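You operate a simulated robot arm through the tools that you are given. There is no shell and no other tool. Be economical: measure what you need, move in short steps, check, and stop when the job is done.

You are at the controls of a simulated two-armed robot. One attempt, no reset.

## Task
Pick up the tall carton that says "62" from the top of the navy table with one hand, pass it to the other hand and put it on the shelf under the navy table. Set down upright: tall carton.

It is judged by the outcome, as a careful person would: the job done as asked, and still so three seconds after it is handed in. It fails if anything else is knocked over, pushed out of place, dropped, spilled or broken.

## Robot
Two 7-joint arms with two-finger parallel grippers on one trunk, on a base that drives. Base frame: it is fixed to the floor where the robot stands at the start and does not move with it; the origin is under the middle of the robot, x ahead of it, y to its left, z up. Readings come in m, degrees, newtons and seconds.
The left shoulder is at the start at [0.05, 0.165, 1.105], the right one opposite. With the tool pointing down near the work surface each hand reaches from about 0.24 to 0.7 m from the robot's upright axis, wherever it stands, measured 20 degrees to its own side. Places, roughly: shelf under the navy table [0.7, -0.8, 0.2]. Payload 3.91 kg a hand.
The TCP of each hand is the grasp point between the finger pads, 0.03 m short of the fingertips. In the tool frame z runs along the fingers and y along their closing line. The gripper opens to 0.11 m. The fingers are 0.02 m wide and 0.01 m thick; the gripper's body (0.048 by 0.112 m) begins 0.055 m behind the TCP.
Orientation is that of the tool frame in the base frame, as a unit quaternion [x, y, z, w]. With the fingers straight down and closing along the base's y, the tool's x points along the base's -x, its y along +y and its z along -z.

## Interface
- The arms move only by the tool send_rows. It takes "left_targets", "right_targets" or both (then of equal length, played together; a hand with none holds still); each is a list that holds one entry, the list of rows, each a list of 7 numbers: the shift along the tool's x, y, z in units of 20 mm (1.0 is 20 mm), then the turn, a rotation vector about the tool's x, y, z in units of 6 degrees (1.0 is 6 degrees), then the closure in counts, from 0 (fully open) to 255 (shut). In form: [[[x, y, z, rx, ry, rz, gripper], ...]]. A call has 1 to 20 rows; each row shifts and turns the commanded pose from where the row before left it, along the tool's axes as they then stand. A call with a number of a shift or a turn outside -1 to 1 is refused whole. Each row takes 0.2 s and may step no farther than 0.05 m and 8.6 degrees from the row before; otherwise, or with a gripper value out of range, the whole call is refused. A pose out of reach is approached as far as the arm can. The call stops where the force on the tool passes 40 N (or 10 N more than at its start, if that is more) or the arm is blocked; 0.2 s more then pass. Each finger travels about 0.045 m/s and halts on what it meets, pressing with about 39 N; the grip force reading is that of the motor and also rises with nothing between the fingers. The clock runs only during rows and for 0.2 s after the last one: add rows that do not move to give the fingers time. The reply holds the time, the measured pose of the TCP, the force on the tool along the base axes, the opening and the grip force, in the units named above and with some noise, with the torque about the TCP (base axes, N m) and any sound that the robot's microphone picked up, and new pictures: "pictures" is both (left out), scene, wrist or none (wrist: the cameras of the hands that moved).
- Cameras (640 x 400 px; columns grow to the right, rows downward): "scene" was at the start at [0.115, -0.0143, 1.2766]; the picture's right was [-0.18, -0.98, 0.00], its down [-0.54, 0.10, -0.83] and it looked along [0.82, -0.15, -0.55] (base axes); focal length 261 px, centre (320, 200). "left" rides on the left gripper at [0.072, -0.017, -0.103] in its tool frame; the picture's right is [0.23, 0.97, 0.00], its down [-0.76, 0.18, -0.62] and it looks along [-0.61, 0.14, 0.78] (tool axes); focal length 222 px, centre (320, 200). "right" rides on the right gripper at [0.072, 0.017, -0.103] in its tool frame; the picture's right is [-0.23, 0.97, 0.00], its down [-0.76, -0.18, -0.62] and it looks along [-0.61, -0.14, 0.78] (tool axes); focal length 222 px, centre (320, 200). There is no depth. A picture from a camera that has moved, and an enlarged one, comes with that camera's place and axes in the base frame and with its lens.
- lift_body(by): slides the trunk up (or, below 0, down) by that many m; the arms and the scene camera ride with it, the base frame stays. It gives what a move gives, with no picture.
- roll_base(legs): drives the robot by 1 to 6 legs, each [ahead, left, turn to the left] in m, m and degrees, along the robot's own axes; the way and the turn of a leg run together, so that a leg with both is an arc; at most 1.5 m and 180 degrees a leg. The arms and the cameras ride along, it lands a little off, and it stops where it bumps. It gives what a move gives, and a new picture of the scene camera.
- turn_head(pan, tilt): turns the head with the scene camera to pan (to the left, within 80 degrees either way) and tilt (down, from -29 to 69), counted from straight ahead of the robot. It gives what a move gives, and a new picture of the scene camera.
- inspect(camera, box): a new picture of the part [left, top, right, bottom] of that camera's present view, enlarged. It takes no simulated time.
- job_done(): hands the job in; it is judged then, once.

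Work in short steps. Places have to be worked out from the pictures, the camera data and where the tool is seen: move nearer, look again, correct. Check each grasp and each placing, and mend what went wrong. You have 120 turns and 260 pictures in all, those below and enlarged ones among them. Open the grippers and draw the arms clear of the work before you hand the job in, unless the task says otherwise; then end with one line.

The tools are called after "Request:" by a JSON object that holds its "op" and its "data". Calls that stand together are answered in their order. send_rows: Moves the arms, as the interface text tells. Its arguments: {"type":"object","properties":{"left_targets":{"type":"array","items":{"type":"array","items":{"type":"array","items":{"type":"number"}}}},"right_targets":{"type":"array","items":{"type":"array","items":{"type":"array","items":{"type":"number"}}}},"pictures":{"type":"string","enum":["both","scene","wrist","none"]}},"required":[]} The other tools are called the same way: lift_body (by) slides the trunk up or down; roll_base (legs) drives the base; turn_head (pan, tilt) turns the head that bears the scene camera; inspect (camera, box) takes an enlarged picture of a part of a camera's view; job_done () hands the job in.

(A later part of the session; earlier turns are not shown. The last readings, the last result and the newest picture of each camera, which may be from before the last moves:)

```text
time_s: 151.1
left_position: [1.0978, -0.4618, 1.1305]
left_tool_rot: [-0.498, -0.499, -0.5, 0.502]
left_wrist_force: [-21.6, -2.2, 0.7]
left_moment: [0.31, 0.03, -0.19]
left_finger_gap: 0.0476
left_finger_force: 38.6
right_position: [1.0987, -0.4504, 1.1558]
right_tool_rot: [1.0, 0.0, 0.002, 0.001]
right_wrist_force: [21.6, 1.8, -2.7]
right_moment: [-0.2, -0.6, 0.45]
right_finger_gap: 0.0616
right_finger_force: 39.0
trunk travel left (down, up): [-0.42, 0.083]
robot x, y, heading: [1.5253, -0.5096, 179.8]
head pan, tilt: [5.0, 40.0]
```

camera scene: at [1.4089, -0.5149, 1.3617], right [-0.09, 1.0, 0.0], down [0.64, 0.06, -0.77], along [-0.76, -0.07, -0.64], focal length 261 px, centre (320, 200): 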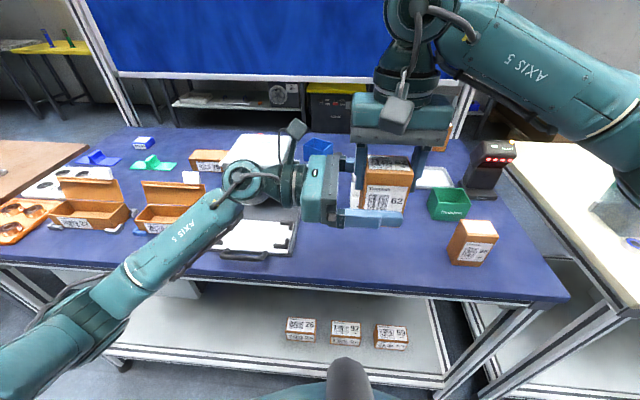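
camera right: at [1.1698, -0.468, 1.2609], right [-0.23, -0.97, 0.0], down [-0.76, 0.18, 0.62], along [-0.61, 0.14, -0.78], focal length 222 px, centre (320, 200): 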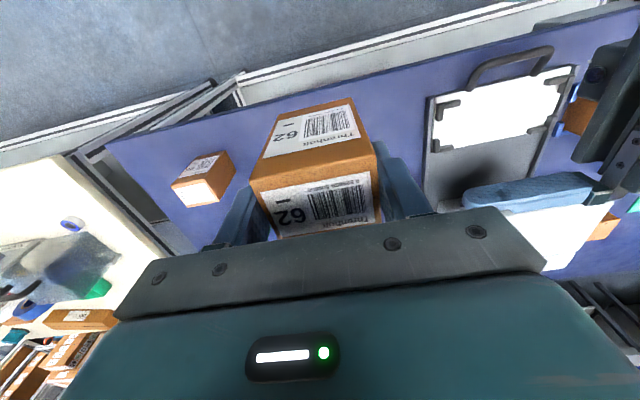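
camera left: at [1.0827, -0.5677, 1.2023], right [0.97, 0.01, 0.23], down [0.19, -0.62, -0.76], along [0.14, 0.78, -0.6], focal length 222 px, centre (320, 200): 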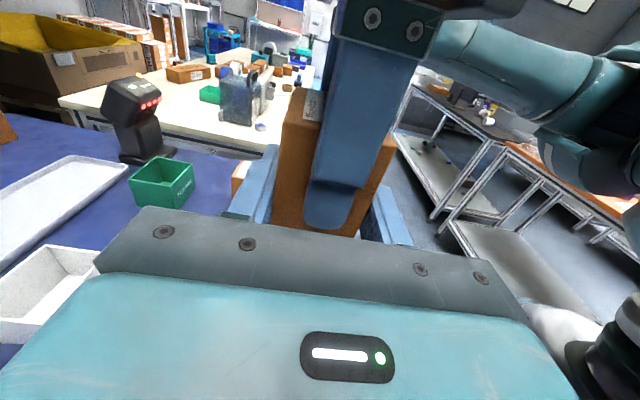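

Still 22 N; I'll shift a further ~6 mm the same way.

Request:
{"op": "send_rows", "data": {"left_targets": [[[0, -0.15, 0, 0, 0, 0, 255], [0, -0.15, 0, 0, 0, 0, 255], [0, 0, 0, 0, 0, 0, 255]]], "pictures": "none"}}

```text
time_s: 151.9
left_position: [1.0947, -0.4605, 1.13]
left_tool_rot: [0.503, 0.497, 0.503, -0.497]
left_wrist_force: [17.6, -13.7, -1.9]
left_moment: [0.66, 1.0, 0.15]
left_finger_gap: 0.0478
left_finger_force: 39.1
right_position: [1.0963, -0.4475, 1.1565]
right_tool_rot: [1.0, -0.006, -0.002, 0.0]
right_wrist_force: [-17.0, 13.9, 1.4]
right_moment: [-0.32, -0.54, -0.39]
right_finger_gap: 0.0619
right_finger_force: 39.1
trunk travel left (down, up): [-0.42, 0.083]
robot x, y, heading: [1.5276, -0.5105, 179.9]
head pan, tilt: [5.0, 40.0]
```

Slight overshoot; I'll return about 2.7 mm, then open the right hand.

Request:
{"op": "send_rows", "data": {"left_targets": [[[0, 0.13, -0.05, 0, 0, 0, 255], [0, 0, 0, 0, 0, 0, 255]]], "pictures": "none"}}

```text
time_s: 152.5
left_position: [1.0967, -0.4615, 1.1292]
left_tool_rot: [0.5, 0.499, 0.502, -0.498]
left_wrist_force: [21.3, -9.1, 0.3]
left_moment: [-0.38, 0.37, 0.16]
left_finger_gap: 0.0474
left_finger_force: 39.4
right_position: [1.0979, -0.4488, 1.1559]
right_tool_rot: [1.0, -0.001, -0.002, 0.001]
right_wrist_force: [-21.8, 8.8, -2.1]
right_moment: [0.59, 0.28, -0.41]
right_finger_gap: 0.0617
right_finger_force: 39.0
trunk travel left (down, up): [-0.42, 0.083]
robot x, y, heading: [1.5243, -0.5106, 180.0]
head pan, tilt: [5.0, 40.0]
```

Residual force is a small internal strain of 1–2 mm, which is harmless. I'll open the right hand just to a gap of about 0.085 so that it doesn't reach the left palm.

Request:
{"op": "send_rows", "data": {"right_targets": [[[0, 0, 0, 0, 0, 0, 58], [0, 0, 0, 0, 0, 0, 58], [0, 0, 0, 0, 0, 0, 58], [0, 0, 0, 0, 0, 0, 58]]], "pictures": "none"}}

Request:
{"op": "inspect", "data": {"camera": "scene", "box": [230, 80, 470, 250]}}

```text
time_s: 153.5
left_position: [1.0953, -0.4624, 1.1304]
left_tool_rot: [-0.499, -0.499, -0.501, 0.501]
left_wrist_force: [0.3, 0.3, 0.2]
left_moment: [-0.02, 0.03, 0.0]
left_finger_gap: 0.0475
left_finger_force: 39.1
right_position: [1.0987, -0.4503, 1.1554]
right_tool_rot: [1.0, 0.0, 0.001, 0.0]
right_wrist_force: [-0.1, 0.8, 0.5]
right_moment: [-0.02, -0.03, -0.01]
right_finger_gap: 0.0851
right_finger_force: 0.2
trunk travel left (down, up): [-0.42, 0.083]
robot x, y, heading: [1.5248, -0.5069, 180.1]
head pan, tilt: [5.0, 40.0]
```

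```text
2.35 times, centred on (350, 165) of scene
camera zoom: at [1.409, -0.5151, 1.3617], right [-0.09, 1.0, 0.0], down [0.64, 0.06, -0.77], along [-0.76, -0.07, -0.64], focal length 613 px, centre (249, 282)
```

zoom: 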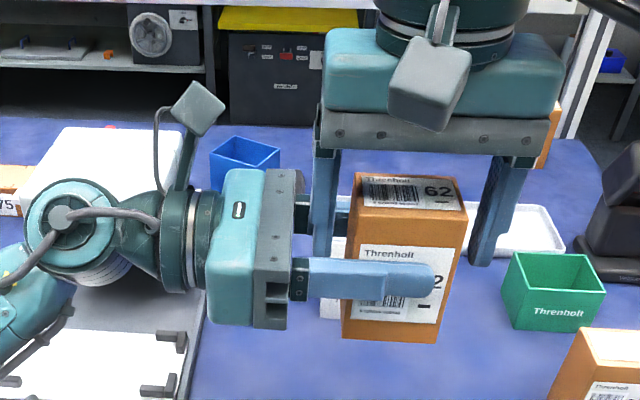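

The left hand holds the carton alone, upright. I'll lift the right hand clear and draw it back to the right.

Request:
{"op": "send_rows", "data": {"right_targets": [[[0, 0, -0.8, 0, 0, 0, 58], [0, 0, -0.9, 0, 0, 0, 58], [0, 0, -0.9, 0, 0, 0, 58], [0, 0, -0.9, 0, 0, 0, 58], [0, 0, -0.9, 0, 0, 0, 58], [0, 0, -0.9, 0, 0, 0, 58], [0, 0, -0.9, 0, 0, 0, 58], [0.9, -0.9, 0, 0, 0, 0, 58], [0.9, -0.9, 0, 0, 0, 0, 58], [0.9, -0.9, 0, 0, 0, 0, 58], [0.9, -0.9, 0, 0, 0, 0, 58], [0.9, -0.9, 0, 0, 0, 0, 58], [0.9, -0.9, 0, 0, 0, 0, 58], [0.9, -0.9, 0, 0, 0, 0, 58], [0.9, -0.9, 0, 0, 0, 0, 58], [0.3, -0.9, 0, 0, 0, 0, 58], [0.3, -0.9, 0, 0, 0, 0, 58]]], "pictures": "scene"}}

```text
time_s: 157.1
left_position: [1.0957, -0.4612, 1.1301]
left_tool_rot: [-0.5, -0.499, -0.5, 0.501]
left_wrist_force: [0.2, -0.4, -0.6]
left_moment: [-0.04, -0.01, 0.0]
left_finger_gap: 0.0477
left_finger_force: 39.2
right_position: [1.2569, -0.2705, 1.2785]
right_tool_rot: [1.0, 0.0, 0.0, 0.0]
right_wrist_force: [0.2, -0.3, 0.0]
right_moment: [-0.01, 0.02, 0.02]
right_finger_gap: 0.0849
right_finger_force: 0.0
trunk travel left (down, up): [-0.42, 0.083]
robot x, y, heading: [1.5214, -0.5084, -179.8]
head pan, tilt: [5.0, 40.0]
camera scene: at [1.4094, -0.5148, 1.3617], right [-0.09, 1.0, 0.0], down [0.64, 0.06, -0.77], along [-0.76, -0.07, -0.64], focal length 261 px, centre (320, 200)
```

scene: 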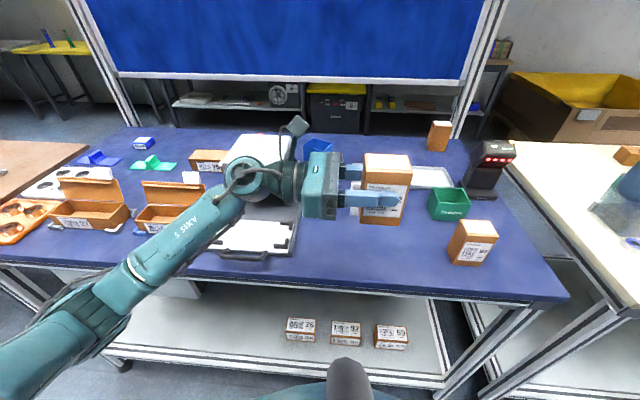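

Transfer done. I'll back the base away from the table so the arm can turn and lower freely.

Request:
{"op": "roll_base", "data": {"legs": [[-0.32, 0, 0]]}}

Request:
{"op": "send_rows", "data": {"left_targets": [[[0, -0.3, -1, 0, 0, 0, 255], [0, -0.3, -1, 0, 0, 0, 255], [0, -0.3, -1, 0, 0, 0, 255], [0, -0.3, -1, 0, 0, 0, 255], [0, -0.3, -1, 0, 0, 0, 255], [0, -0.3, -1, 0, 0, 0, 255], [0, -0.3, -1, 0, 0, 0, 255], [0, -0.3, -1, 0, 0, 0, 255], [0, -0.3, -1, 0, 0, 0, 255], [0, -0.3, -1, 0, 0, 0, 255]]], "pictures": "none"}}

Request:
{"op": "send_rows", "data": {"left_targets": [[[0, 0, 0, 1, 0, 0, 255], [0, 0, 0, 1, 0, 0, 255], [0, 0, 0, 1, 0, 0, 255], [0, 0, 0, 1, 0, 0, 255], [0, 0, 0, 1, 0, 0, 255], [0, 0, 0, 1, 0, 0, 255], [0, 0, 0, 1, 0, 0, 255], [0, 0, 0, 1, 0, 0, 255], [0, 0, 0, 1, 0, 0, 255], [0, 0, 0, 1, 0, 0, 255], [0, 0, 0, 1, 0, 0, 255], [0, 0, 0, 1, 0, 0, 255], [0, 0, 0, 1, 0, 0, 255], [0, 0, 0, 1, 0, 0, 255], [0, 0, 0, 1, 0, 0, 255]]], "pictures": "scene"}}

```text
time_s: 159.2
left_position: [1.4128, -0.4627, 1.1292]
left_tool_rot: [-0.499, -0.5, -0.5, 0.501]
left_wrist_force: [0.1, -0.2, 0.0]
left_moment: [-0.03, 0.01, 0.03]
left_finger_gap: 0.0476
left_finger_force: 39.4
right_position: [1.5739, -0.272, 1.2795]
right_tool_rot: [1.0, 0.001, 0.001, 0.0]
right_wrist_force: [0.0, -0.3, 0.5]
right_moment: [0.01, 0.0, -0.01]
right_finger_gap: 0.085
right_finger_force: 0.0
trunk travel left (down, up): [-0.42, 0.083]
robot x, y, heading: [1.8412, -0.5077, -179.9]
head pan, tilt: [5.0, 40.0]
camera scene: at [1.7268, -0.515, 1.3617], right [-0.09, 1.0, 0.0], down [0.64, 0.06, -0.77], along [-0.76, -0.07, -0.64], focal length 261 px, centre (320, 200)
```

scene: 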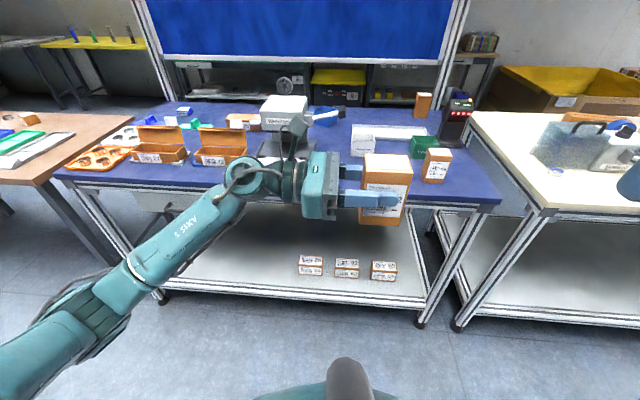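

```text
time_s: 161.4
left_position: [1.3532, -0.6621, 1.1295]
left_tool_rot: [-0.498, -0.501, -0.499, 0.502]
left_wrist_force: [-0.4, 0.5, -2.6]
left_moment: [-0.05, 0.01, -0.01]
left_finger_gap: 0.0478
left_finger_force: 39.2
right_position: [1.5722, -0.2712, 1.2793]
right_tool_rot: [1.0, 0.001, 0.001, 0.0]
right_wrist_force: [-0.1, 0.0, -0.1]
right_moment: [0.02, 0.01, 0.01]
right_finger_gap: 0.0849
right_finger_force: 0.1
trunk travel left (down, up): [-0.42, 0.083]
robot x, y, heading: [1.8414, -0.5093, -179.6]
head pan, tilt: [5.0, 40.0]
```

```text
time_s: 164.3
left_position: [1.3502, -0.7358, 1.1113]
left_tool_rot: [0.161, 0.699, -0.071, -0.694]
left_wrist_force: [0.1, 0.0, -2.0]
left_moment: [-0.03, -0.02, 0.02]
left_finger_gap: 0.0476
left_finger_force: 39.3
left hand out of reach, approached as far as the arm can: row 13, 14
right_position: [1.573, -0.2711, 1.2794]
right_tool_rot: [1.0, 0.002, 0.001, 0.0]
right_wrist_force: [0.6, -0.4, -0.4]
right_moment: [0.01, 0.0, -0.01]
right_finger_gap: 0.0851
right_finger_force: 0.1
trunk travel left (down, up): [-0.42, 0.083]
robot x, y, heading: [1.8421, -0.512, -179.8]
head pan, tilt: [5.0, 40.0]
stopped in row 14 (left hand): the arm was blocked; the commanded pose is now the measured one
camera scene: at [1.7263, -0.515, 1.3617], right [-0.09, 1.0, 0.0], down [0.64, 0.06, -0.77], along [-0.76, -0.07, -0.64], focal length 261 px, centre (320, 200)
```

scene: 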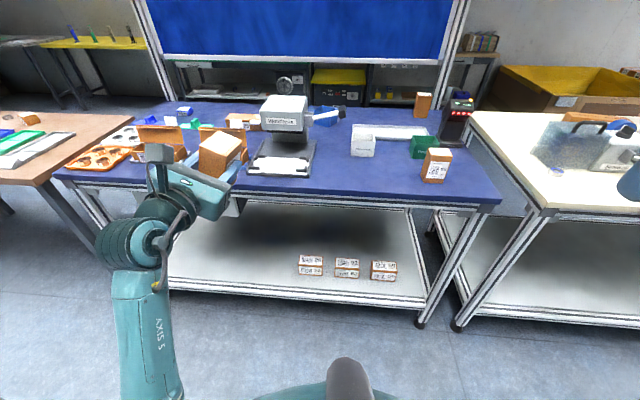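

The wrist reached a limit at full forward yaw and the carton tilted about 19°. I'll yaw back about 24° and undo the roll.

Request:
{"op": "send_rows", "data": {"left_targets": [[[0, 0, 0, -1, 0, 0, 255], [0, 0, 0, -1, 0, 0, 255], [0, 0, 0, -1, 0, -0.5, 255], [0, 0, 0, -1, 0, -0.9, 255], [0, 0, 0, 0, 0, -0.9, 255], [0, 0, 0, 0, 0, -0.9, 255]]], "pictures": "scene"}}

```text
time_s: 165.8
left_position: [1.3494, -0.7362, 1.1131]
left_tool_rot: [0.179, 0.733, 0.184, -0.629]
left_wrist_force: [0.0, 0.0, -2.8]
left_moment: [-0.03, -0.02, -0.02]
left_finger_gap: 0.0477
left_finger_force: 39.0
right_position: [1.5718, -0.2709, 1.2791]
right_tool_rot: [1.0, 0.001, 0.001, -0.001]
right_wrist_force: [0.7, 0.5, -0.2]
right_moment: [-0.01, -0.01, 0.0]
right_finger_gap: 0.0849
right_finger_force: 0.0
trunk travel left (down, up): [-0.42, 0.083]
robot x, y, heading: [1.841, -0.5042, -179.6]
head pan, tilt: [5.0, 40.0]
camera scene: at [1.7262, -0.5151, 1.3617], right [-0.09, 1.0, 0.0], down [0.64, 0.06, -0.77], along [-0.76, -0.07, -0.64], focal length 261 px, centre (320, 200)
```

scene: 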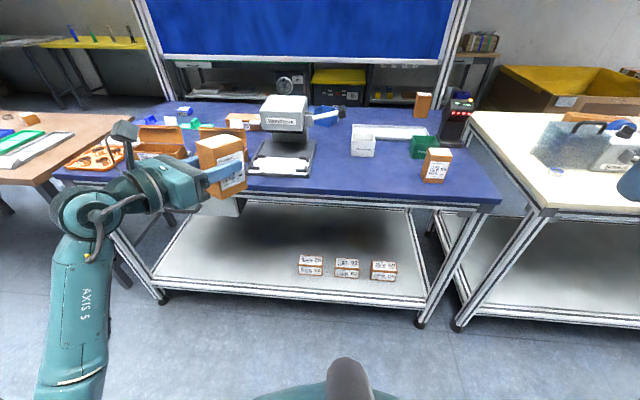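

The tool still points 8° downward; I'll pitch it up by that to bring the carton upright.

Request:
{"op": "send_rows", "data": {"left_targets": [[[0, 0, 0, 0, 0.68, 0, 255], [0, 0, 0, 0, 0.68, 0, 255], [0, 0, 0, 0, 0, 0, 255]]], "pictures": "none"}}

Request:
{"op": "inspect", "data": {"camera": "scene", "box": [40, 90, 300, 250]}}

```text
time_s: 166.6
left_position: [1.3504, -0.7358, 1.1118]
left_tool_rot: [0.167, 0.687, 0.197, -0.68]
left_wrist_force: [0.3, 0.8, -2.7]
left_moment: [-0.01, -0.03, 0.01]
left_finger_gap: 0.0477
left_finger_force: 38.9
right_position: [1.5729, -0.2713, 1.281]
right_tool_rot: [1.0, 0.001, 0.001, 0.0]
right_wrist_force: [0.5, -0.4, 0.2]
right_moment: [0.02, 0.03, -0.02]
right_finger_gap: 0.0849
right_finger_force: 0.0
trunk travel left (down, up): [-0.42, 0.083]
robot x, y, heading: [1.8417, -0.5081, -179.6]
head pan, tilt: [5.0, 40.0]
```

```text
2.46 times, centred on (170, 170) of scene
camera zoom: at [1.7262, -0.515, 1.3617], right [-0.09, 1.0, 0.0], down [0.64, 0.06, -0.77], along [-0.76, -0.07, -0.64], focal length 641 px, centre (689, 274)
```

zoom: 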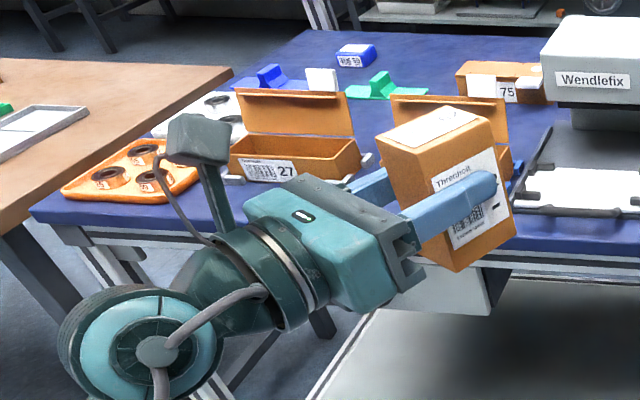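

The carton is upright again, held with the tool yawed 60°. I'll lower the trunk.

Request:
{"op": "lift_body", "data": {"by": -0.41}}

Request:
{"op": "turn_head", "data": {"pan": 5, "tilt": 35}}

```text
refused: -0.41 is not a number from -0.4 to 0.4
```

```text
time_s: 167.2
left_position: [1.3494, -0.7367, 1.1136]
left_tool_rot: [0.165, 0.687, 0.196, -0.68]
left_wrist_force: [-0.2, 0.0, -2.3]
left_moment: [-0.05, -0.03, 0.0]
left_finger_gap: 0.0479
left_finger_force: 38.4
right_position: [1.5713, -0.2704, 1.2796]
right_tool_rot: [1.0, 0.001, 0.0, 0.001]
right_wrist_force: [-0.4, -0.1, 0.0]
right_moment: [-0.02, 0.03, 0.03]
right_finger_gap: 0.0852
right_finger_force: 0.1
trunk travel left (down, up): [-0.42, 0.083]
robot x, y, heading: [1.844, -0.5058, -179.8]
head pan, tilt: [5.0, 35.0]
camera scene: at [1.7231, -0.5153, 1.3692], right [-0.09, 1.0, 0.0], down [0.57, 0.05, -0.82], along [-0.82, -0.07, -0.57], focal length 261 px, centre (320, 200)
```

scene: 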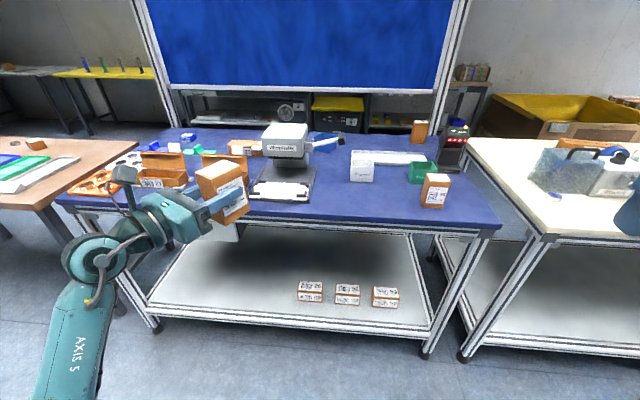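

Limit is 0.4; I'll lower by 0.4 and look.

Request:
{"op": "lift_body", "data": {"by": -0.4}}

Request:
{"op": "turn_head", "data": {"pan": 5, "tilt": 25}}

```text
time_s: 171.0
left_position: [1.3509, -0.7356, 0.7122]
left_tool_rot: [0.166, 0.687, 0.196, -0.68]
left_wrist_force: [0.1, -0.3, -2.3]
left_moment: [-0.04, -0.03, 0.01]
left_finger_gap: 0.0476
left_finger_force: 38.6
right_position: [1.5728, -0.27, 0.8791]
right_tool_rot: [1.0, -0.001, 0.001, 0.0]
right_wrist_force: [-1.2, -0.2, -0.2]
right_moment: [-0.01, 0.0, 0.0]
right_finger_gap: 0.0849
right_finger_force: 0.0
trunk travel left (down, up): [-0.02, 0.483]
robot x, y, heading: [1.8447, -0.5076, -179.6]
head pan, tilt: [5.0, 35.0]
```

```text
time_s: 171.8
left_position: [1.3494, -0.736, 0.7133]
left_tool_rot: [0.166, 0.687, 0.197, -0.68]
left_wrist_force: [0.3, 1.0, -3.2]
left_moment: [-0.02, -0.04, -0.02]
left_finger_gap: 0.0478
left_finger_force: 39.0
right_position: [1.5717, -0.271, 0.8808]
right_tool_rot: [1.0, 0.002, 0.001, 0.0]
right_wrist_force: [0.0, 0.6, 0.6]
right_moment: [-0.01, 0.0, 0.0]
right_finger_gap: 0.0851
right_finger_force: 0.1
trunk travel left (down, up): [-0.02, 0.483]
robot x, y, heading: [1.8421, -0.5044, -179.8]
head pan, tilt: [5.0, 25.0]
camera scene: at [1.7192, -0.5156, 0.9849], right [-0.09, 1.0, 0.0], down [0.42, 0.04, -0.91], along [-0.9, -0.08, -0.42], focal length 261 px, centre (320, 200)
```

scene: 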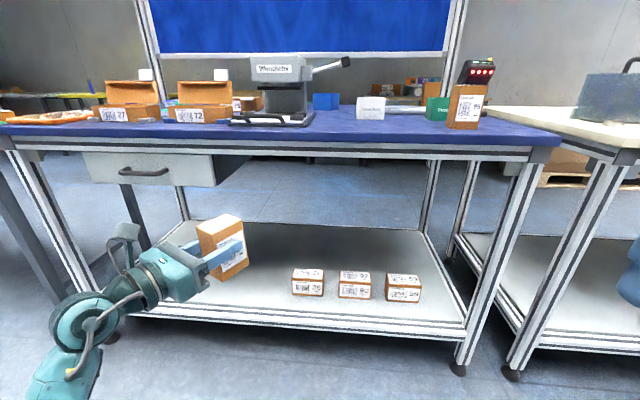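

I'll lower the left hand in free space in front of the shelf toward z≈0.35.

Request:
{"op": "send_rows", "data": {"left_targets": [[[-1, 0, 0, 0, 0, 0, 255], [-1, 0, 0, 0, 0, 0, 255], [-1, 0, 0, 0, 0, 0, 255], [-1, 0, 0, 0, 0, 0, 255], [-1, 0, 0, 0, 0, 0, 255], [-1, 0, 0, 0, 0, 0, 255], [-1, 0, 0, 0, 0, 0, 255], [-1, 0, 0, 0, 0, 0, 255], [-1, 0, 0, 0, 0, 0, 255], [-1, 0, 0, 0, 0, 0, 255], [-1, 0, 0, 0, 0, 0, 255], [-1, 0, 0, 0, 0, 0, 255], [-1, 0, 0, 0, 0, 0, 255], [-1, 0, 0, 0, 0, 0, 255], [-1, 0, 0, 0, 0, 0, 255], [-1, 0, 0, 0, 0, 0, 255], [-1, 0, 0, 0, 0, 0, 255], [-1, 0, 0, 0, 0, 0, 255]]], "pictures": "scene"}}

Request:
{"op": "inspect", "data": {"camera": "scene", "box": [120, 200, 480, 400]}}

```text
time_s: 175.8
left_position: [1.3554, -0.7722, 0.3564]
left_tool_rot: [0.204, 0.695, 0.153, -0.672]
left_wrist_force: [-0.7, -0.2, -1.8]
left_moment: [-0.03, -0.04, 0.01]
left_finger_gap: 0.0477
left_finger_force: 39.4
right_position: [1.5723, -0.2678, 0.8778]
right_tool_rot: [1.0, 0.002, 0.001, 0.003]
right_wrist_force: [-0.3, -0.2, -1.1]
right_moment: [-0.03, 0.0, -0.02]
right_finger_gap: 0.0851
right_finger_force: 0.1
trunk travel left (down, up): [-0.02, 0.483]
robot x, y, heading: [1.8423, -0.5098, -179.6]
head pan, tilt: [5.0, 25.0]
stopped in row 18 (left hand): the arm was blocked; the commanded pose is now the measured one
camera scene: at [1.7194, -0.5125, 0.9834], right [-0.09, 1.0, 0.0], down [0.42, 0.03, -0.91], along [-0.9, -0.08, -0.42], focal length 261 px, centre (320, 200)
```

scene: 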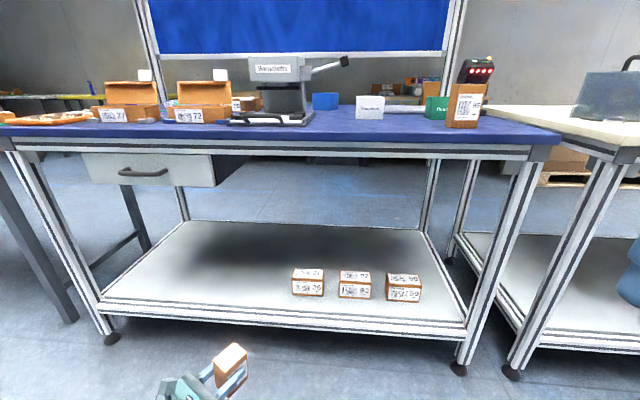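

```text
1.78 times, centred on (300, 300) of scene
camera zoom: at [1.7194, -0.5125, 0.9834], right [-0.09, 1.0, 0.0], down [0.42, 0.03, -0.91], along [-0.9, -0.08, -0.42], focal length 463 px, centre (356, 22)
```

zoom: 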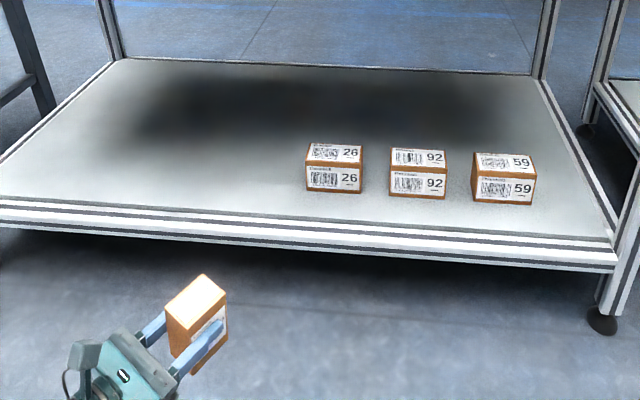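

The arm hit a limit at z≈0.356 near here. I'll raise it a bit, extend it forward 0.1 m and reduce the yaw by ~15°, which should free the wrist.

Request:
{"op": "send_rows", "data": {"left_targets": [[[0.5, 0, 0, 0, 0, 0, 255], [0.5, 0, 0, -0.5, 0, 0, 255], [0, -0.5, 0.87, -0.5, 0, 0, 255], [0, -0.5, 0.87, -0.5, 0, 0, 255], [0, -0.4, 0.9, -0.5, 0, 0, 255], [0, -0.4, 0.9, -0.5, 0, 0, 255], [0, -0.3, 0.9, 0, 0, 0, 255]]], "pictures": "scene"}}

```text
time_s: 177.4
left_position: [1.2629, -0.7449, 0.371]
left_tool_rot: [0.287, 0.669, 0.25, -0.639]
left_wrist_force: [-0.8, 0.0, -2.5]
left_moment: [-0.04, -0.05, -0.01]
left_finger_gap: 0.048
left_finger_force: 39.4
right_position: [1.5727, -0.2713, 0.879]
right_tool_rot: [1.0, 0.001, 0.001, 0.0]
right_wrist_force: [0.2, 0.4, 0.9]
right_moment: [-0.06, 0.03, -0.01]
right_finger_gap: 0.0848
right_finger_force: 0.0
trunk travel left (down, up): [-0.02, 0.483]
robot x, y, heading: [1.8452, -0.5127, -180.0]
head pan, tilt: [5.0, 25.0]
camera scene: at [1.7192, -0.5157, 0.985], right [-0.09, 1.0, 0.0], down [0.42, 0.04, -0.91], along [-0.9, -0.08, -0.42], focal length 261 px, centre (320, 200)
```

scene: 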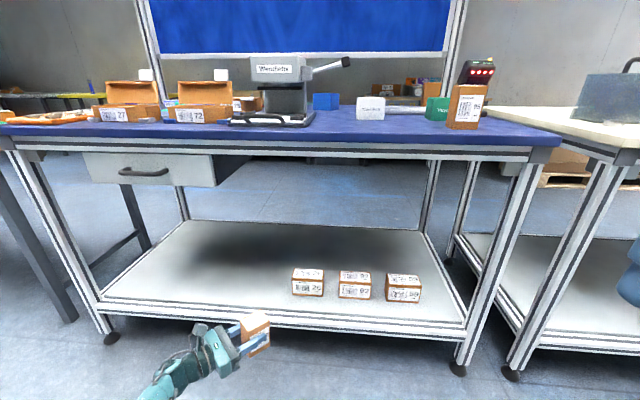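

Success. I'll correct the small tilt and lower further to test the reach.

Request:
{"op": "send_rows", "data": {"left_targets": [[[0, 0, 0, 0, 0.57, -0.31, 255], [-1, 0, 0, 0, 0, 0, 255], [-1, 0, 0, 0, 0, 0, 255], [-1, 0, 0, 0, 0, 0, 255], [-1, 0, 0, 0, 0, 0, 255], [-1, 0, 0, 0, 0, 0, 255], [-1, 0, 0, 0, 0, 0, 255]]], "pictures": "none"}}

```text
time_s: 179.0
left_position: [1.2844, -0.7253, 0.3319]
left_tool_rot: [-0.268, -0.654, -0.269, 0.654]
left_wrist_force: [-0.1, 0.0, -2.4]
left_moment: [-0.03, -0.03, 0.0]
left_finger_gap: 0.0474
left_finger_force: 39.0
left hand out of reach, approached as far as the arm can: row 2, 3, 4, 5, 6, 7
right_position: [1.5736, -0.271, 0.8799]
right_tool_rot: [1.0, 0.002, 0.001, -0.001]
right_wrist_force: [-0.6, 0.6, -1.2]
right_moment: [0.02, 0.05, 0.0]
right_finger_gap: 0.0849
right_finger_force: 0.1
trunk travel left (down, up): [-0.02, 0.483]
robot x, y, heading: [1.8432, -0.5115, -179.7]
head pan, tilt: [5.0, 25.0]
```

Orientation is exact, but this is the arm's reach limit because the wrist is too far to the left. I'll bring the hand to the robot's centreline, which shortens the reach.

Request:
{"op": "send_rows", "data": {"left_targets": [[[0, 0.95, 0.55, 0, 0, 0, 255], [0, 0.95, 0.55, 0, 0, 0, 255], [0, 0.95, 0.55, 0, 0, 0, 255], [0, 0.95, 0.55, 0, 0, 0, 255], [0, 0.95, 0.55, 0, 0, 0, 255], [0, 0.95, 0.55, 0, 0, 0, 255], [0, 0.95, 0.55, 0, 0, 0, 255], [0, 0.95, 0.55, 0, 0, 0, 255], [0, 0.95, 0.55, 0, 0, 0, 255], [0, 0.95, 0.55, 0, 0, 0, 255], [0, 0, 0, 0, 0, 0, 255]]], "pictures": "scene"}}

```text
time_s: 181.1
left_position: [1.2989, -0.6194, 0.336]
left_tool_rot: [-0.311, -0.658, -0.194, 0.658]
left_wrist_force: [0.4, 0.5, -2.8]
left_moment: [0.02, -0.03, -0.04]
left_finger_gap: 0.0477
left_finger_force: 38.9
right_position: [1.5728, -0.2703, 0.8785]
right_tool_rot: [1.0, 0.0, -0.001, 0.001]
right_wrist_force: [0.2, 0.0, 1.0]
right_moment: [-0.03, -0.03, -0.01]
right_finger_gap: 0.0849
right_finger_force: 0.1
trunk travel left (down, up): [-0.02, 0.483]
robot x, y, heading: [1.8433, -0.5105, -179.9]
head pan, tilt: [5.0, 25.0]
stopped in row 10 (left hand): the arm was blocked; the commanded pose is now the measured one
camera scene: at [1.7196, -0.515, 0.9845], right [-0.09, 1.0, 0.0], down [0.42, 0.04, -0.91], along [-0.9, -0.08, -0.42], focal length 261 px, centre (320, 200)
```

scene: 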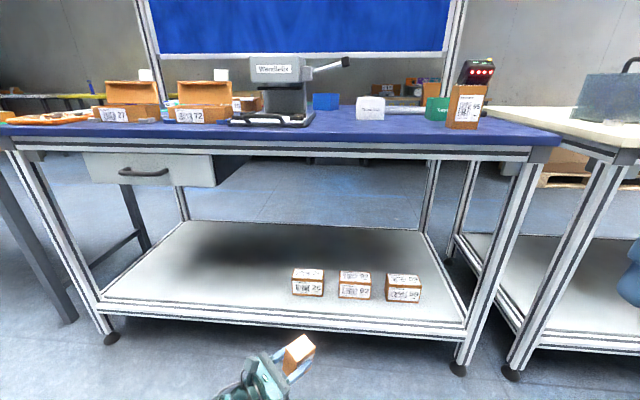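

The wrist runs out of range for this camera-up grip at shelf height. I'll hand the carton back to the right hand and retake it with the left hand's natural, downward-inclined pose; first I raise the left hand back toward the handover pose.

Request:
{"op": "send_rows", "data": {"left_targets": [[[1, 0, 0, 0, 0, 0, 255], [1, 0, 0, 0, 0, 0, 255], [1, 0, 0, 0, 0, 0, 255], [1, 0, 0, 0, 0, 0, 255], [1, 0, 0, 0, 0, 0, 255], [1, 0, 0, 0, 0.3, -0.75, 255], [1, 0, 0, 0, 0.26, -0.73, 255], [1, 0, 0, 0, 0, 0, 255], [1, 0, 0, -0.8, 0, 0, 255], [1, 0, 0, -0.8, 0, 0, 255], [1, 0, 0, -0.8, 0, 0, 255], [1, 0, 0, -0.8, 0, 0, 255], [1, 0, 0, -0.8, 0, 0, 255], [1, 0, 0, -0.8, 0, 0, 255], [1, 0, 0, -0.8, 0, 0, 255], [1, 0, 0, -0.8, 0, 0, 255], [1, 0, 0, -0.8, 0, 0, 255], [1, 0, 0, -0.8, 0, 0, 255], [1, 0, 0, 0, 0, 0, 255], [0.5, 0, 0, 0, 0, 0, 255]]], "pictures": "scene"}}

```text
time_s: 185.3
left_position: [1.3061, -0.5999, 0.7237]
left_tool_rot: [0.499, 0.499, 0.503, -0.499]
left_wrist_force: [-0.1, -0.2, -2.6]
left_moment: [-0.01, -0.03, -0.03]
left_finger_gap: 0.0477
left_finger_force: 38.6
right_position: [1.5724, -0.2716, 0.8785]
right_tool_rot: [1.0, 0.001, 0.0, 0.0]
right_wrist_force: [0.4, 0.4, -0.3]
right_moment: [-0.01, -0.02, 0.0]
right_finger_gap: 0.0848
right_finger_force: 0.1
trunk travel left (down, up): [-0.02, 0.483]
robot x, y, heading: [1.8425, -0.5048, -179.7]
head pan, tilt: [5.0, 25.0]
camera scene: at [1.7191, -0.5156, 0.985], right [-0.09, 1.0, 0.0], down [0.42, 0.04, -0.91], along [-0.9, -0.08, -0.42], focal length 261 px, centre (320, 200)
```

scene: 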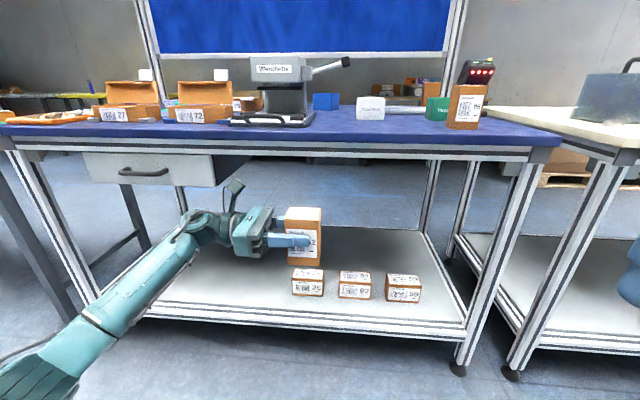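

Left is back upright. I'll move it to the centreline handover spot.

Request:
{"op": "send_rows", "data": {"left_targets": [[[0, 0.69, 0.857, 0, 0, 0, 255], [0, 0.69, 0.857, 0, 0, 0, 255], [0, 0.69, 0.857, 0, 0, 0, 255], [0, 0.69, 0.857, 0, 0, 0, 255], [0, 0.69, 0.857, 0, 0, 0, 255], [0, 0.69, 0.857, 0, 0, 0, 255], [0, 0.69, 0.857, 0, 0, 0, 255], [0, 0.69, 0.857, 0, 0, 0, 255], [0, 0, 0, 0, 0, 0, 255]]], "pictures": "none"}}

Request:
{"op": "turn_head", "data": {"pan": 5, "tilt": 40}}

```text
time_s: 187.3
left_position: [1.4191, -0.4635, 0.7266]
left_tool_rot: [0.498, 0.499, 0.503, -0.5]
left_wrist_force: [-0.6, -0.1, -2.4]
left_moment: [-0.01, 0.03, 0.0]
left_finger_gap: 0.0476
left_finger_force: 39.1
right_position: [1.5729, -0.2712, 0.8804]
right_tool_rot: [1.0, 0.0, 0.001, 0.0]
right_wrist_force: [-1.4, 0.3, 0.1]
right_moment: [0.0, 0.0, -0.01]
right_finger_gap: 0.0851
right_finger_force: 0.0
trunk travel left (down, up): [-0.02, 0.483]
robot x, y, heading: [1.842, -0.5081, -179.6]
head pan, tilt: [5.0, 25.0]
```

```text
time_s: 188.1
left_position: [1.4189, -0.4645, 0.7258]
left_tool_rot: [0.498, 0.499, 0.504, -0.499]
left_wrist_force: [0.5, 0.3, -2.7]
left_moment: [0.02, -0.01, 0.0]
left_finger_gap: 0.0477
left_finger_force: 38.9
right_position: [1.5725, -0.2714, 0.8801]
right_tool_rot: [1.0, 0.001, 0.001, 0.0]
right_wrist_force: [-0.2, -0.9, -0.3]
right_moment: [0.0, -0.01, 0.0]
right_finger_gap: 0.0852
right_finger_force: 0.0
trunk travel left (down, up): [-0.02, 0.483]
robot x, y, heading: [1.8447, -0.5087, -179.8]
head pan, tilt: [5.0, 40.0]
camera scene: at [1.7263, -0.5149, 0.9617], right [-0.09, 1.0, 0.0], down [0.64, 0.06, -0.77], along [-0.76, -0.07, -0.64], focal length 261 px, centre (320, 200)
```

scene: 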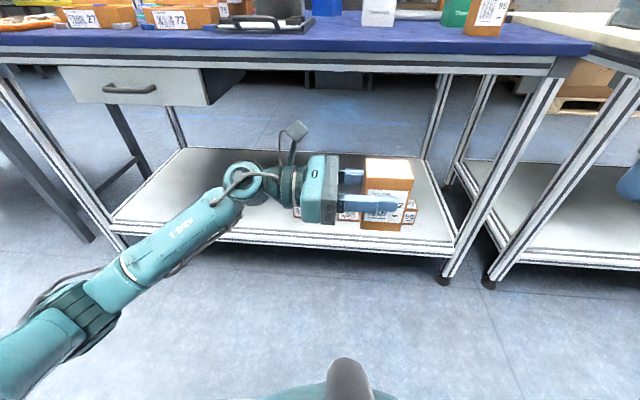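

I'll bring the right hand over the carton from the right.

Request:
{"op": "send_rows", "data": {"right_targets": [[[-0.767, 0.908, 0, 0, 0, 0, 58], [-0.767, 0.908, 0, 0, 0, 0, 58], [-0.767, 0.908, 0, 0, 0, 0, 58], [-0.767, 0.908, 0, 0, 0, 0, 58], [-0.767, 0.908, 0, 0, 0, 0, 58], [-0.767, 0.908, 0, 0, 0, 0, 58], [-0.767, 0.908, 0, 0, 0, 0, 58], [-0.767, 0.908, 0, 0, 0, 0, 58], [-0.767, 0.908, 0, 0, 0, 0, 58], [-0.767, 0.908, 0, 0, 0, 0, 58], [0, 0, 0, 0, 0, 0, 58]]]}}

```text
time_s: 190.4
left_position: [1.4187, -0.4626, 0.7258]
left_tool_rot: [0.498, 0.499, 0.503, -0.499]
left_wrist_force: [0.0, -0.2, -2.3]
left_moment: [-0.04, 0.02, -0.02]
left_finger_gap: 0.0479
left_finger_force: 38.7
right_position: [1.4192, -0.4523, 0.8793]
right_tool_rot: [1.0, 0.001, 0.001, 0.0]
right_wrist_force: [-0.4, 0.0, -0.2]
right_moment: [0.01, 0.01, 0.02]
right_finger_gap: 0.0851
right_finger_force: 0.1
trunk travel left (down, up): [-0.02, 0.483]
robot x, y, heading: [1.8461, -0.5098, -179.7]
head pan, tilt: [5.0, 40.0]
camera scene: at [1.7263, -0.5149, 0.9617], right [-0.09, 1.0, 0.0], down [0.64, 0.06, -0.77], along [-0.76, -0.07, -0.64], focal length 261 px, centre (320, 200)
camera right: at [1.491, -0.4696, 0.9838], right [-0.23, -0.97, 0.0], down [-0.76, 0.18, 0.62], along [-0.61, 0.14, -0.78], focal length 222 px, centre (320, 200)
```

scene: 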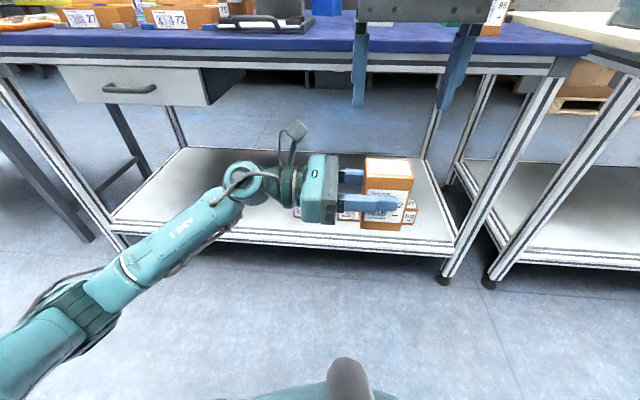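
right: 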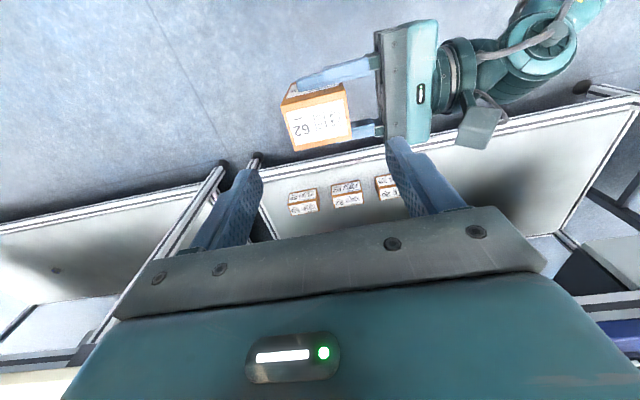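

Aligned within a few mm. I'll descend onto the carton top.

Request:
{"op": "send_rows", "data": {"right_targets": [[[0, -0.1, 0.9, 0, 0, 0, 58], [0, 0, 0.95, 0, 0, 0, 58], [0, 0, 0.95, 0, 0, 0, 58], [0, 0, 0.95, 0, 0, 0, 58], [0, 0, 0.95, 0, 0, 0, 58], [0, 0, 0.95, 0, 0, 0, 58], [0, 0, 0.25, 0, 0, 0, 58]]]}}

```text
time_s: 192.1
left_position: [1.4174, -0.4637, 0.725]
left_tool_rot: [0.498, 0.499, 0.503, -0.5]
left_wrist_force: [0.5, -0.4, -2.7]
left_moment: [-0.03, 0.02, 0.02]
left_finger_gap: 0.0477
left_finger_force: 39.1
right_position: [1.4211, -0.4514, 0.7626]
right_tool_rot: [1.0, 0.001, 0.0, 0.0]
right_wrist_force: [0.1, 0.7, -0.4]
right_moment: [-0.03, -0.01, -0.02]
right_finger_gap: 0.0852
right_finger_force: 0.1
trunk travel left (down, up): [-0.02, 0.483]
robot x, y, heading: [1.8412, -0.5058, -179.6]
head pan, tilt: [5.0, 40.0]
camera scene: at [1.7263, -0.5149, 0.9617], right [-0.09, 1.0, 0.0], down [0.64, 0.06, -0.77], along [-0.76, -0.07, -0.64], focal length 261 px, centre (320, 200)
camera right: at [1.4916, -0.4692, 0.8673], right [-0.23, -0.97, 0.0], down [-0.76, 0.18, 0.62], along [-0.61, 0.14, -0.78], focal length 222 px, centre (320, 200)
```

scene: 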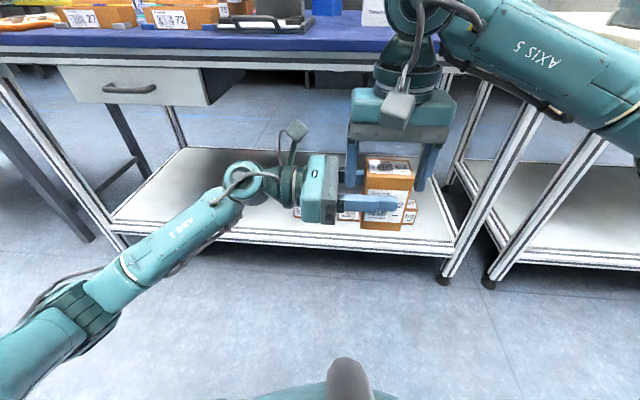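
right: 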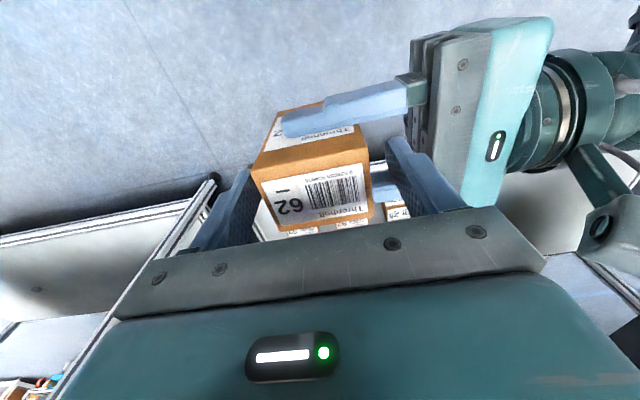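

Good alignment. I'll close the right hand on the carton.

Request:
{"op": "send_rows", "data": {"right_targets": [[[0, 0, 0, 0, 0, 0, 255], [0, 0, 0, 0, 0, 0, 255], [0, 0, 0, 0, 0, 0, 255], [0, 0, 0, 0, 0, 0, 255]]], "pictures": "wrist"}}

```text
time_s: 193.1
left_position: [1.419, -0.4651, 0.727]
left_tool_rot: [0.498, 0.499, 0.503, -0.5]
left_wrist_force: [3.5, -20.3, -1.7]
left_moment: [0.54, -0.01, -0.13]
left_finger_gap: 0.0477
left_finger_force: 38.7
right_position: [1.4201, -0.4507, 0.7626]
right_tool_rot: [1.0, 0.001, 0.0, -0.002]
right_wrist_force: [-3.7, 20.5, 0.6]
right_moment: [0.16, 0.11, 0.05]
right_finger_gap: 0.0616
right_finger_force: 38.9
trunk travel left (down, up): [-0.02, 0.483]
robot x, y, heading: [1.843, -0.508, -179.9]
head pan, tilt: [5.0, 40.0]
camera right: at [1.4909, -0.4684, 0.8672], right [-0.23, -0.97, 0.0], down [-0.76, 0.18, 0.62], along [-0.61, 0.14, -0.78], focal length 222 px, centre (320, 200)
```

right: 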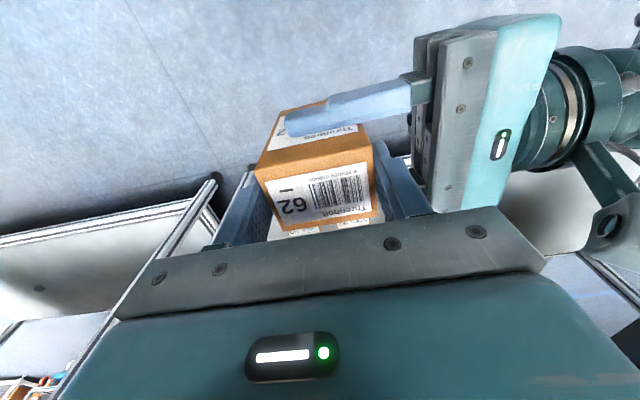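

Both hold it. I'll open the left hand and withdraw it straight to the left.

Request:
{"op": "send_rows", "data": {"left_targets": [[[0, 0, 0, 0, 0, 0, 0], [0, 0, 0, 0, 0, 0, 0], [0, 0, 0, 0, 0, 0, 0], [0, 0, 0, 0, 0, 0, 0], [0, 0, -0.5, 0, 0, 0, 0], [0, 0, -1, 0, 0, 0, 0], [0, 0, -1, 0, 0, 0, 0], [0, 0, -1, 0, 0, 0, 0], [0, 0, -1, 0, 0, 0, 0], [0, 0, -1, 0, 0, 0, 0], [0, 0, -1, 0, 0, 0, 0], [0, 0, -1, 0, 0, 0, 0], [0, 0, -1, 0, 0, 0, 0], [0, 0, -1, 0, 0, 0, 0]]], "pictures": "scene"}}

```text
time_s: 196.1
left_position: [1.4187, -0.655, 0.7244]
left_tool_rot: [0.498, 0.499, 0.503, -0.499]
left_wrist_force: [-0.5, 0.2, 0.7]
left_moment: [-0.01, 0.0, -0.03]
left_finger_gap: 0.1098
left_finger_force: 0.0
right_position: [1.4198, -0.4519, 0.7618]
right_tool_rot: [1.0, 0.002, 0.001, 0.0]
right_wrist_force: [-0.9, -0.3, 0.5]
right_moment: [-0.01, -0.03, 0.02]
right_finger_gap: 0.0616
right_finger_force: 39.0
trunk travel left (down, up): [-0.02, 0.483]
robot x, y, heading: [1.8391, -0.5056, -179.8]
head pan, tilt: [5.0, 40.0]
camera scene: at [1.7263, -0.5149, 0.9617], right [-0.09, 1.0, 0.0], down [0.64, 0.06, -0.77], along [-0.76, -0.07, -0.64], focal length 261 px, centre (320, 200)
```

scene: 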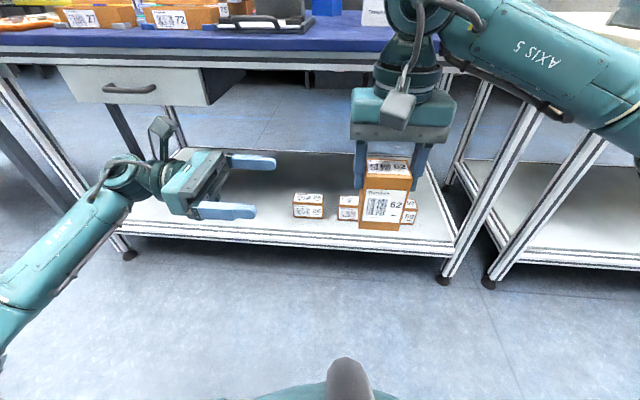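

The right hand holds the carton alone again. Now I roll the left hand by 180° (camera below) in free space.

Request:
{"op": "send_rows", "data": {"left_targets": [[[0, 0, 0, 0, 0, 1, 0], [0, 0, 0, 0, 0, 1, 0], [0, 0, 0, 0, 0, 1, 0], [0, 0, 0, 0, 0, 1, 0], [0, 0, 0, 0, 0, 1, 0], [0, 0, 0, 0, 0, 1, 0], [0, 0, 0, 0, 0, 1, 0], [0, 0, 0, 0, 0, 1, 0], [0, 0, 0, 0, 0, 1, 0], [0, 0, 0, 0, 0, 1, 0], [0, 0, 0, 0, 0, 1, 0], [0, 0, 0, 0, 0, 1, 0], [0, 0, 0, 0, 0, 1, 0], [0, 0, 0, 0, 0, 1, 0], [0, 0, 0, 0, 0, 1, 0]]], "pictures": "none"}}

Request:
{"op": "send_rows", "data": {"left_targets": [[[0, 0, 0, 0, 0, 1, 0], [0, 0, 0, 0, 0, 1, 0], [0, 0, 0, 0, 0, 1, 0], [0, 0, 0, 0, 0, 1, 0], [0, 0, 0, 0, 0, 1, 0], [0, 0, 0, 0, 0, 1, 0], [0, 0, 0, 0, 0, 1, 0], [0, 0, 0, 0, 0, 1, 0], [0, 0, 0, 0, 0, 1, 0], [0, 0, 0, 0, 0, 1, 0], [0, 0, 0, 0, 0, 1, 0], [0, 0, 0, 0, 0, 1, 0], [0, 0, 0, 0, 0, 1, 0], [0, 0, 0, 0, 0, 1, 0], [0, 0, 0, 0, 0, 1, 0]]], "pictures": "none"}}

Request:
{"op": "send_rows", "data": {"left_targets": [[[0, 0, 0, 0, 0.97, 0, 0], [0, 0, 0, 0, 0.97, 0, 0], [0, 0, 0, 0, 0.97, 0, 0], [0, 0, 0, 0, 0.97, 0, 0], [0, 0, 0, 0, 0.97, 0, 0], [0, 0, 0, 0, 0.98, 0, 0]]], "pictures": "scene"}}

```text
time_s: 199.2
left_position: [1.418, -0.6543, 0.7243]
left_tool_rot: [-0.706, 0.0, -0.002, 0.708]
left_wrist_force: [0.2, -0.7, -0.1]
left_moment: [-0.01, 0.03, 0.03]
left_finger_gap: 0.1097
left_finger_force: 0.0
right_position: [1.4208, -0.4506, 0.7639]
right_tool_rot: [1.0, 0.0, 0.001, 0.001]
right_wrist_force: [-0.1, 0.3, -1.1]
right_moment: [0.03, -0.01, 0.04]
right_finger_gap: 0.0618
right_finger_force: 39.4
trunk travel left (down, up): [-0.02, 0.483]
robot x, y, heading: [1.8403, -0.5073, -179.9]
head pan, tilt: [5.0, 40.0]
```

```text
time_s: 202.4
left_position: [1.4012, -0.6679, 0.7323]
left_tool_rot: [0.677, -0.226, -0.235, -0.66]
left_wrist_force: [-0.8, 1.3, -0.3]
left_moment: [-0.03, 0.01, 0.04]
left_finger_gap: 0.1102
left_finger_force: 0.0
left hand out of reach, approached as far as the arm can: row 7, 8, 9, 10, 11, 12, 13, 14, 15
right_position: [1.4216, -0.4553, 0.7638]
right_tool_rot: [1.0, 0.002, -0.001, -0.004]
right_wrist_force: [0.6, -0.3, -2.3]
right_moment: [0.01, -0.02, 0.03]
right_finger_gap: 0.0618
right_finger_force: 39.6
trunk travel left (down, up): [-0.02, 0.483]
robot x, y, heading: [1.8409, -0.5067, -179.8]
head pan, tilt: [5.0, 40.0]
```

```text
time_s: 203.8
left_position: [1.4222, -0.6456, 0.7583]
left_tool_rot: [0.706, -0.423, -0.023, -0.567]
left_wrist_force: [-0.4, 0.0, 1.2]
left_moment: [0.01, 0.0, 0.0]
left_finger_gap: 0.11
left_finger_force: 0.0
left hand out of reach, approached as far as the arm can: row 4, 5, 6
right_position: [1.4205, -0.4516, 0.7623]
right_tool_rot: [1.0, 0.002, 0.001, 0.0]
right_wrist_force: [0.5, 0.3, -2.7]
right_moment: [-0.04, -0.03, -0.01]
right_finger_gap: 0.0617
right_finger_force: 39.0
trunk travel left (down, up): [-0.02, 0.483]
robot x, y, heading: [1.8441, -0.5087, -180.0]
head pan, tilt: [5.0, 40.0]
camera scene: at [1.7263, -0.5149, 0.9616], right [-0.09, 1.0, 0.0], down [0.64, 0.06, -0.77], along [-0.76, -0.07, -0.64], focal length 261 px, centre (320, 200)
```

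scene: 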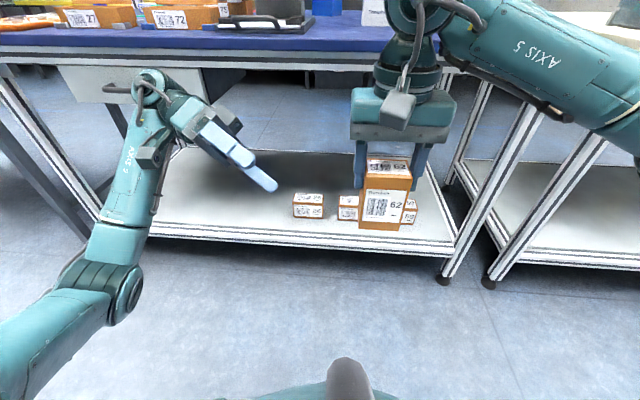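

Rolling fully isn't possible in this direction, but the natural forward-pointing pose should be. I'll yaw the left hand around to point forward, inclined 35° down.

Request:
{"op": "send_rows", "data": {"left_targets": [[[0, 0, 0, -0.819, 0, -0.574, 0], [0, 0, 0, -0.819, 0, -0.574, 0], [0, 0, 0, -0.819, 0, -0.574, 0], [0, 0, 0, -0.819, 0, -0.574, 0], [0, 0, 0, -0.819, 0, -0.574, 0], [0, 0, 0, -0.819, 0, -0.574, 0], [0, 0, 0, -0.819, 0, -0.574, 0], [0, 0, 0, -0.819, 0, -0.574, 0], [0, 0, 0, -0.819, 0, -0.574, 0], [0, 0, 0, -0.819, 0, -0.574, 0], [0, 0, 0, -0.819, 0, -0.574, 0], [0, 0, 0, -0.819, 0, -0.574, 0], [0, 0, 0, -0.819, 0, -0.574, 0], [0, 0, 0, -0.819, 0, -0.574, 0], [0, 0, 0, -0.819, 0, -0.574, 0]]], "pictures": "scene"}}

```text
time_s: 207.1
left_position: [1.4202, -0.6442, 0.7577]
left_tool_rot: [0.999, -0.001, -0.032, -0.002]
left_wrist_force: [-0.3, -0.2, -0.4]
left_moment: [0.01, 0.01, -0.01]
left_finger_gap: 0.11
left_finger_force: 0.1
right_position: [1.4198, -0.4523, 0.7632]
right_tool_rot: [1.0, 0.0, 0.001, 0.001]
right_wrist_force: [-0.4, 0.1, -1.8]
right_moment: [0.02, 0.0, 0.01]
right_finger_gap: 0.0614
right_finger_force: 38.8
trunk travel left (down, up): [-0.02, 0.483]
robot x, y, heading: [1.8429, -0.5058, -179.7]
head pan, tilt: [5.0, 40.0]
camera scene: at [1.7263, -0.5149, 0.9617], right [-0.09, 1.0, 0.0], down [0.64, 0.06, -0.77], along [-0.76, -0.07, -0.64], focal length 261 px, centre (320, 200)
```

scene: 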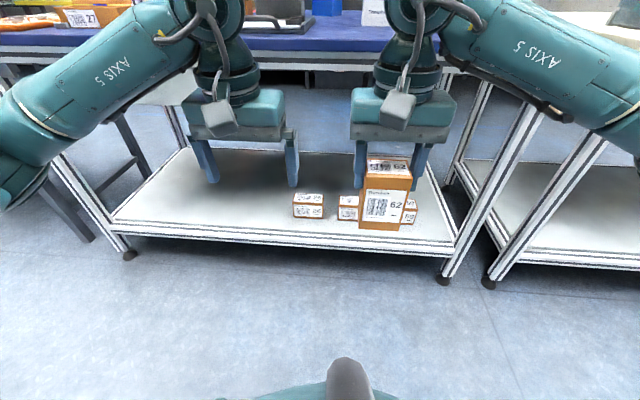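

It's back at top-down. I'll move it forward a bit and pitch it 51° toward pointing ahead.

Request:
{"op": "send_rows", "data": {"left_targets": [[[-0.9, 0, 0, 0, 0, 0, 0], [-0.9, 0, 0, 0, 0, 0, 0], [-0.9, 0, 0, 0, 0, 0, 0], [-0.9, 0, 0, 0, 0, 0, 0], [-0.9, 0, 0, 0, 0, 0, 0], [0, 0, 0, 0, -0.95, 0, 0], [0, 0, 0, 0, -0.95, 0, 0], [0, 0, 0, 0, -0.95, 0, 0], [0, 0, 0, 0, -0.95, 0, 0], [0, 0, 0, 0, -0.95, 0, 0], [0, 0, 0, 0, -0.95, 0, 0], [0, 0, 0, 0, -0.95, 0, 0], [0, 0, 0, 0, -0.95, 0, 0], [0, 0, 0, 0, -0.95, 0, 0]]], "pictures": "scene"}}

```text
time_s: 210.1
left_position: [1.3298, -0.6453, 0.7643]
left_tool_rot: [0.887, 0.001, -0.462, -0.003]
left_wrist_force: [-0.6, -0.6, 0.1]
left_moment: [0.02, -0.01, -0.02]
left_finger_gap: 0.1101
left_finger_force: 0.2
right_position: [1.4205, -0.4515, 0.7627]
right_tool_rot: [1.0, 0.001, 0.001, 0.0]
right_wrist_force: [-0.4, -1.0, -2.7]
right_moment: [0.0, 0.01, 0.01]
right_finger_gap: 0.0619
right_finger_force: 38.5
trunk travel left (down, up): [-0.02, 0.483]
robot x, y, heading: [1.8442, -0.5082, -180.2]
head pan, tilt: [5.0, 40.0]
camera scene: at [1.7263, -0.5149, 0.9617], right [-0.09, 1.0, 0.0], down [0.64, 0.06, -0.77], along [-0.76, -0.07, -0.64], focal length 261 px, centre (320, 200)
```

scene: 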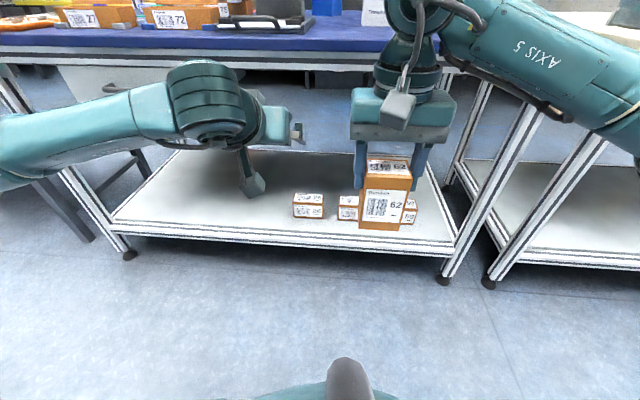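

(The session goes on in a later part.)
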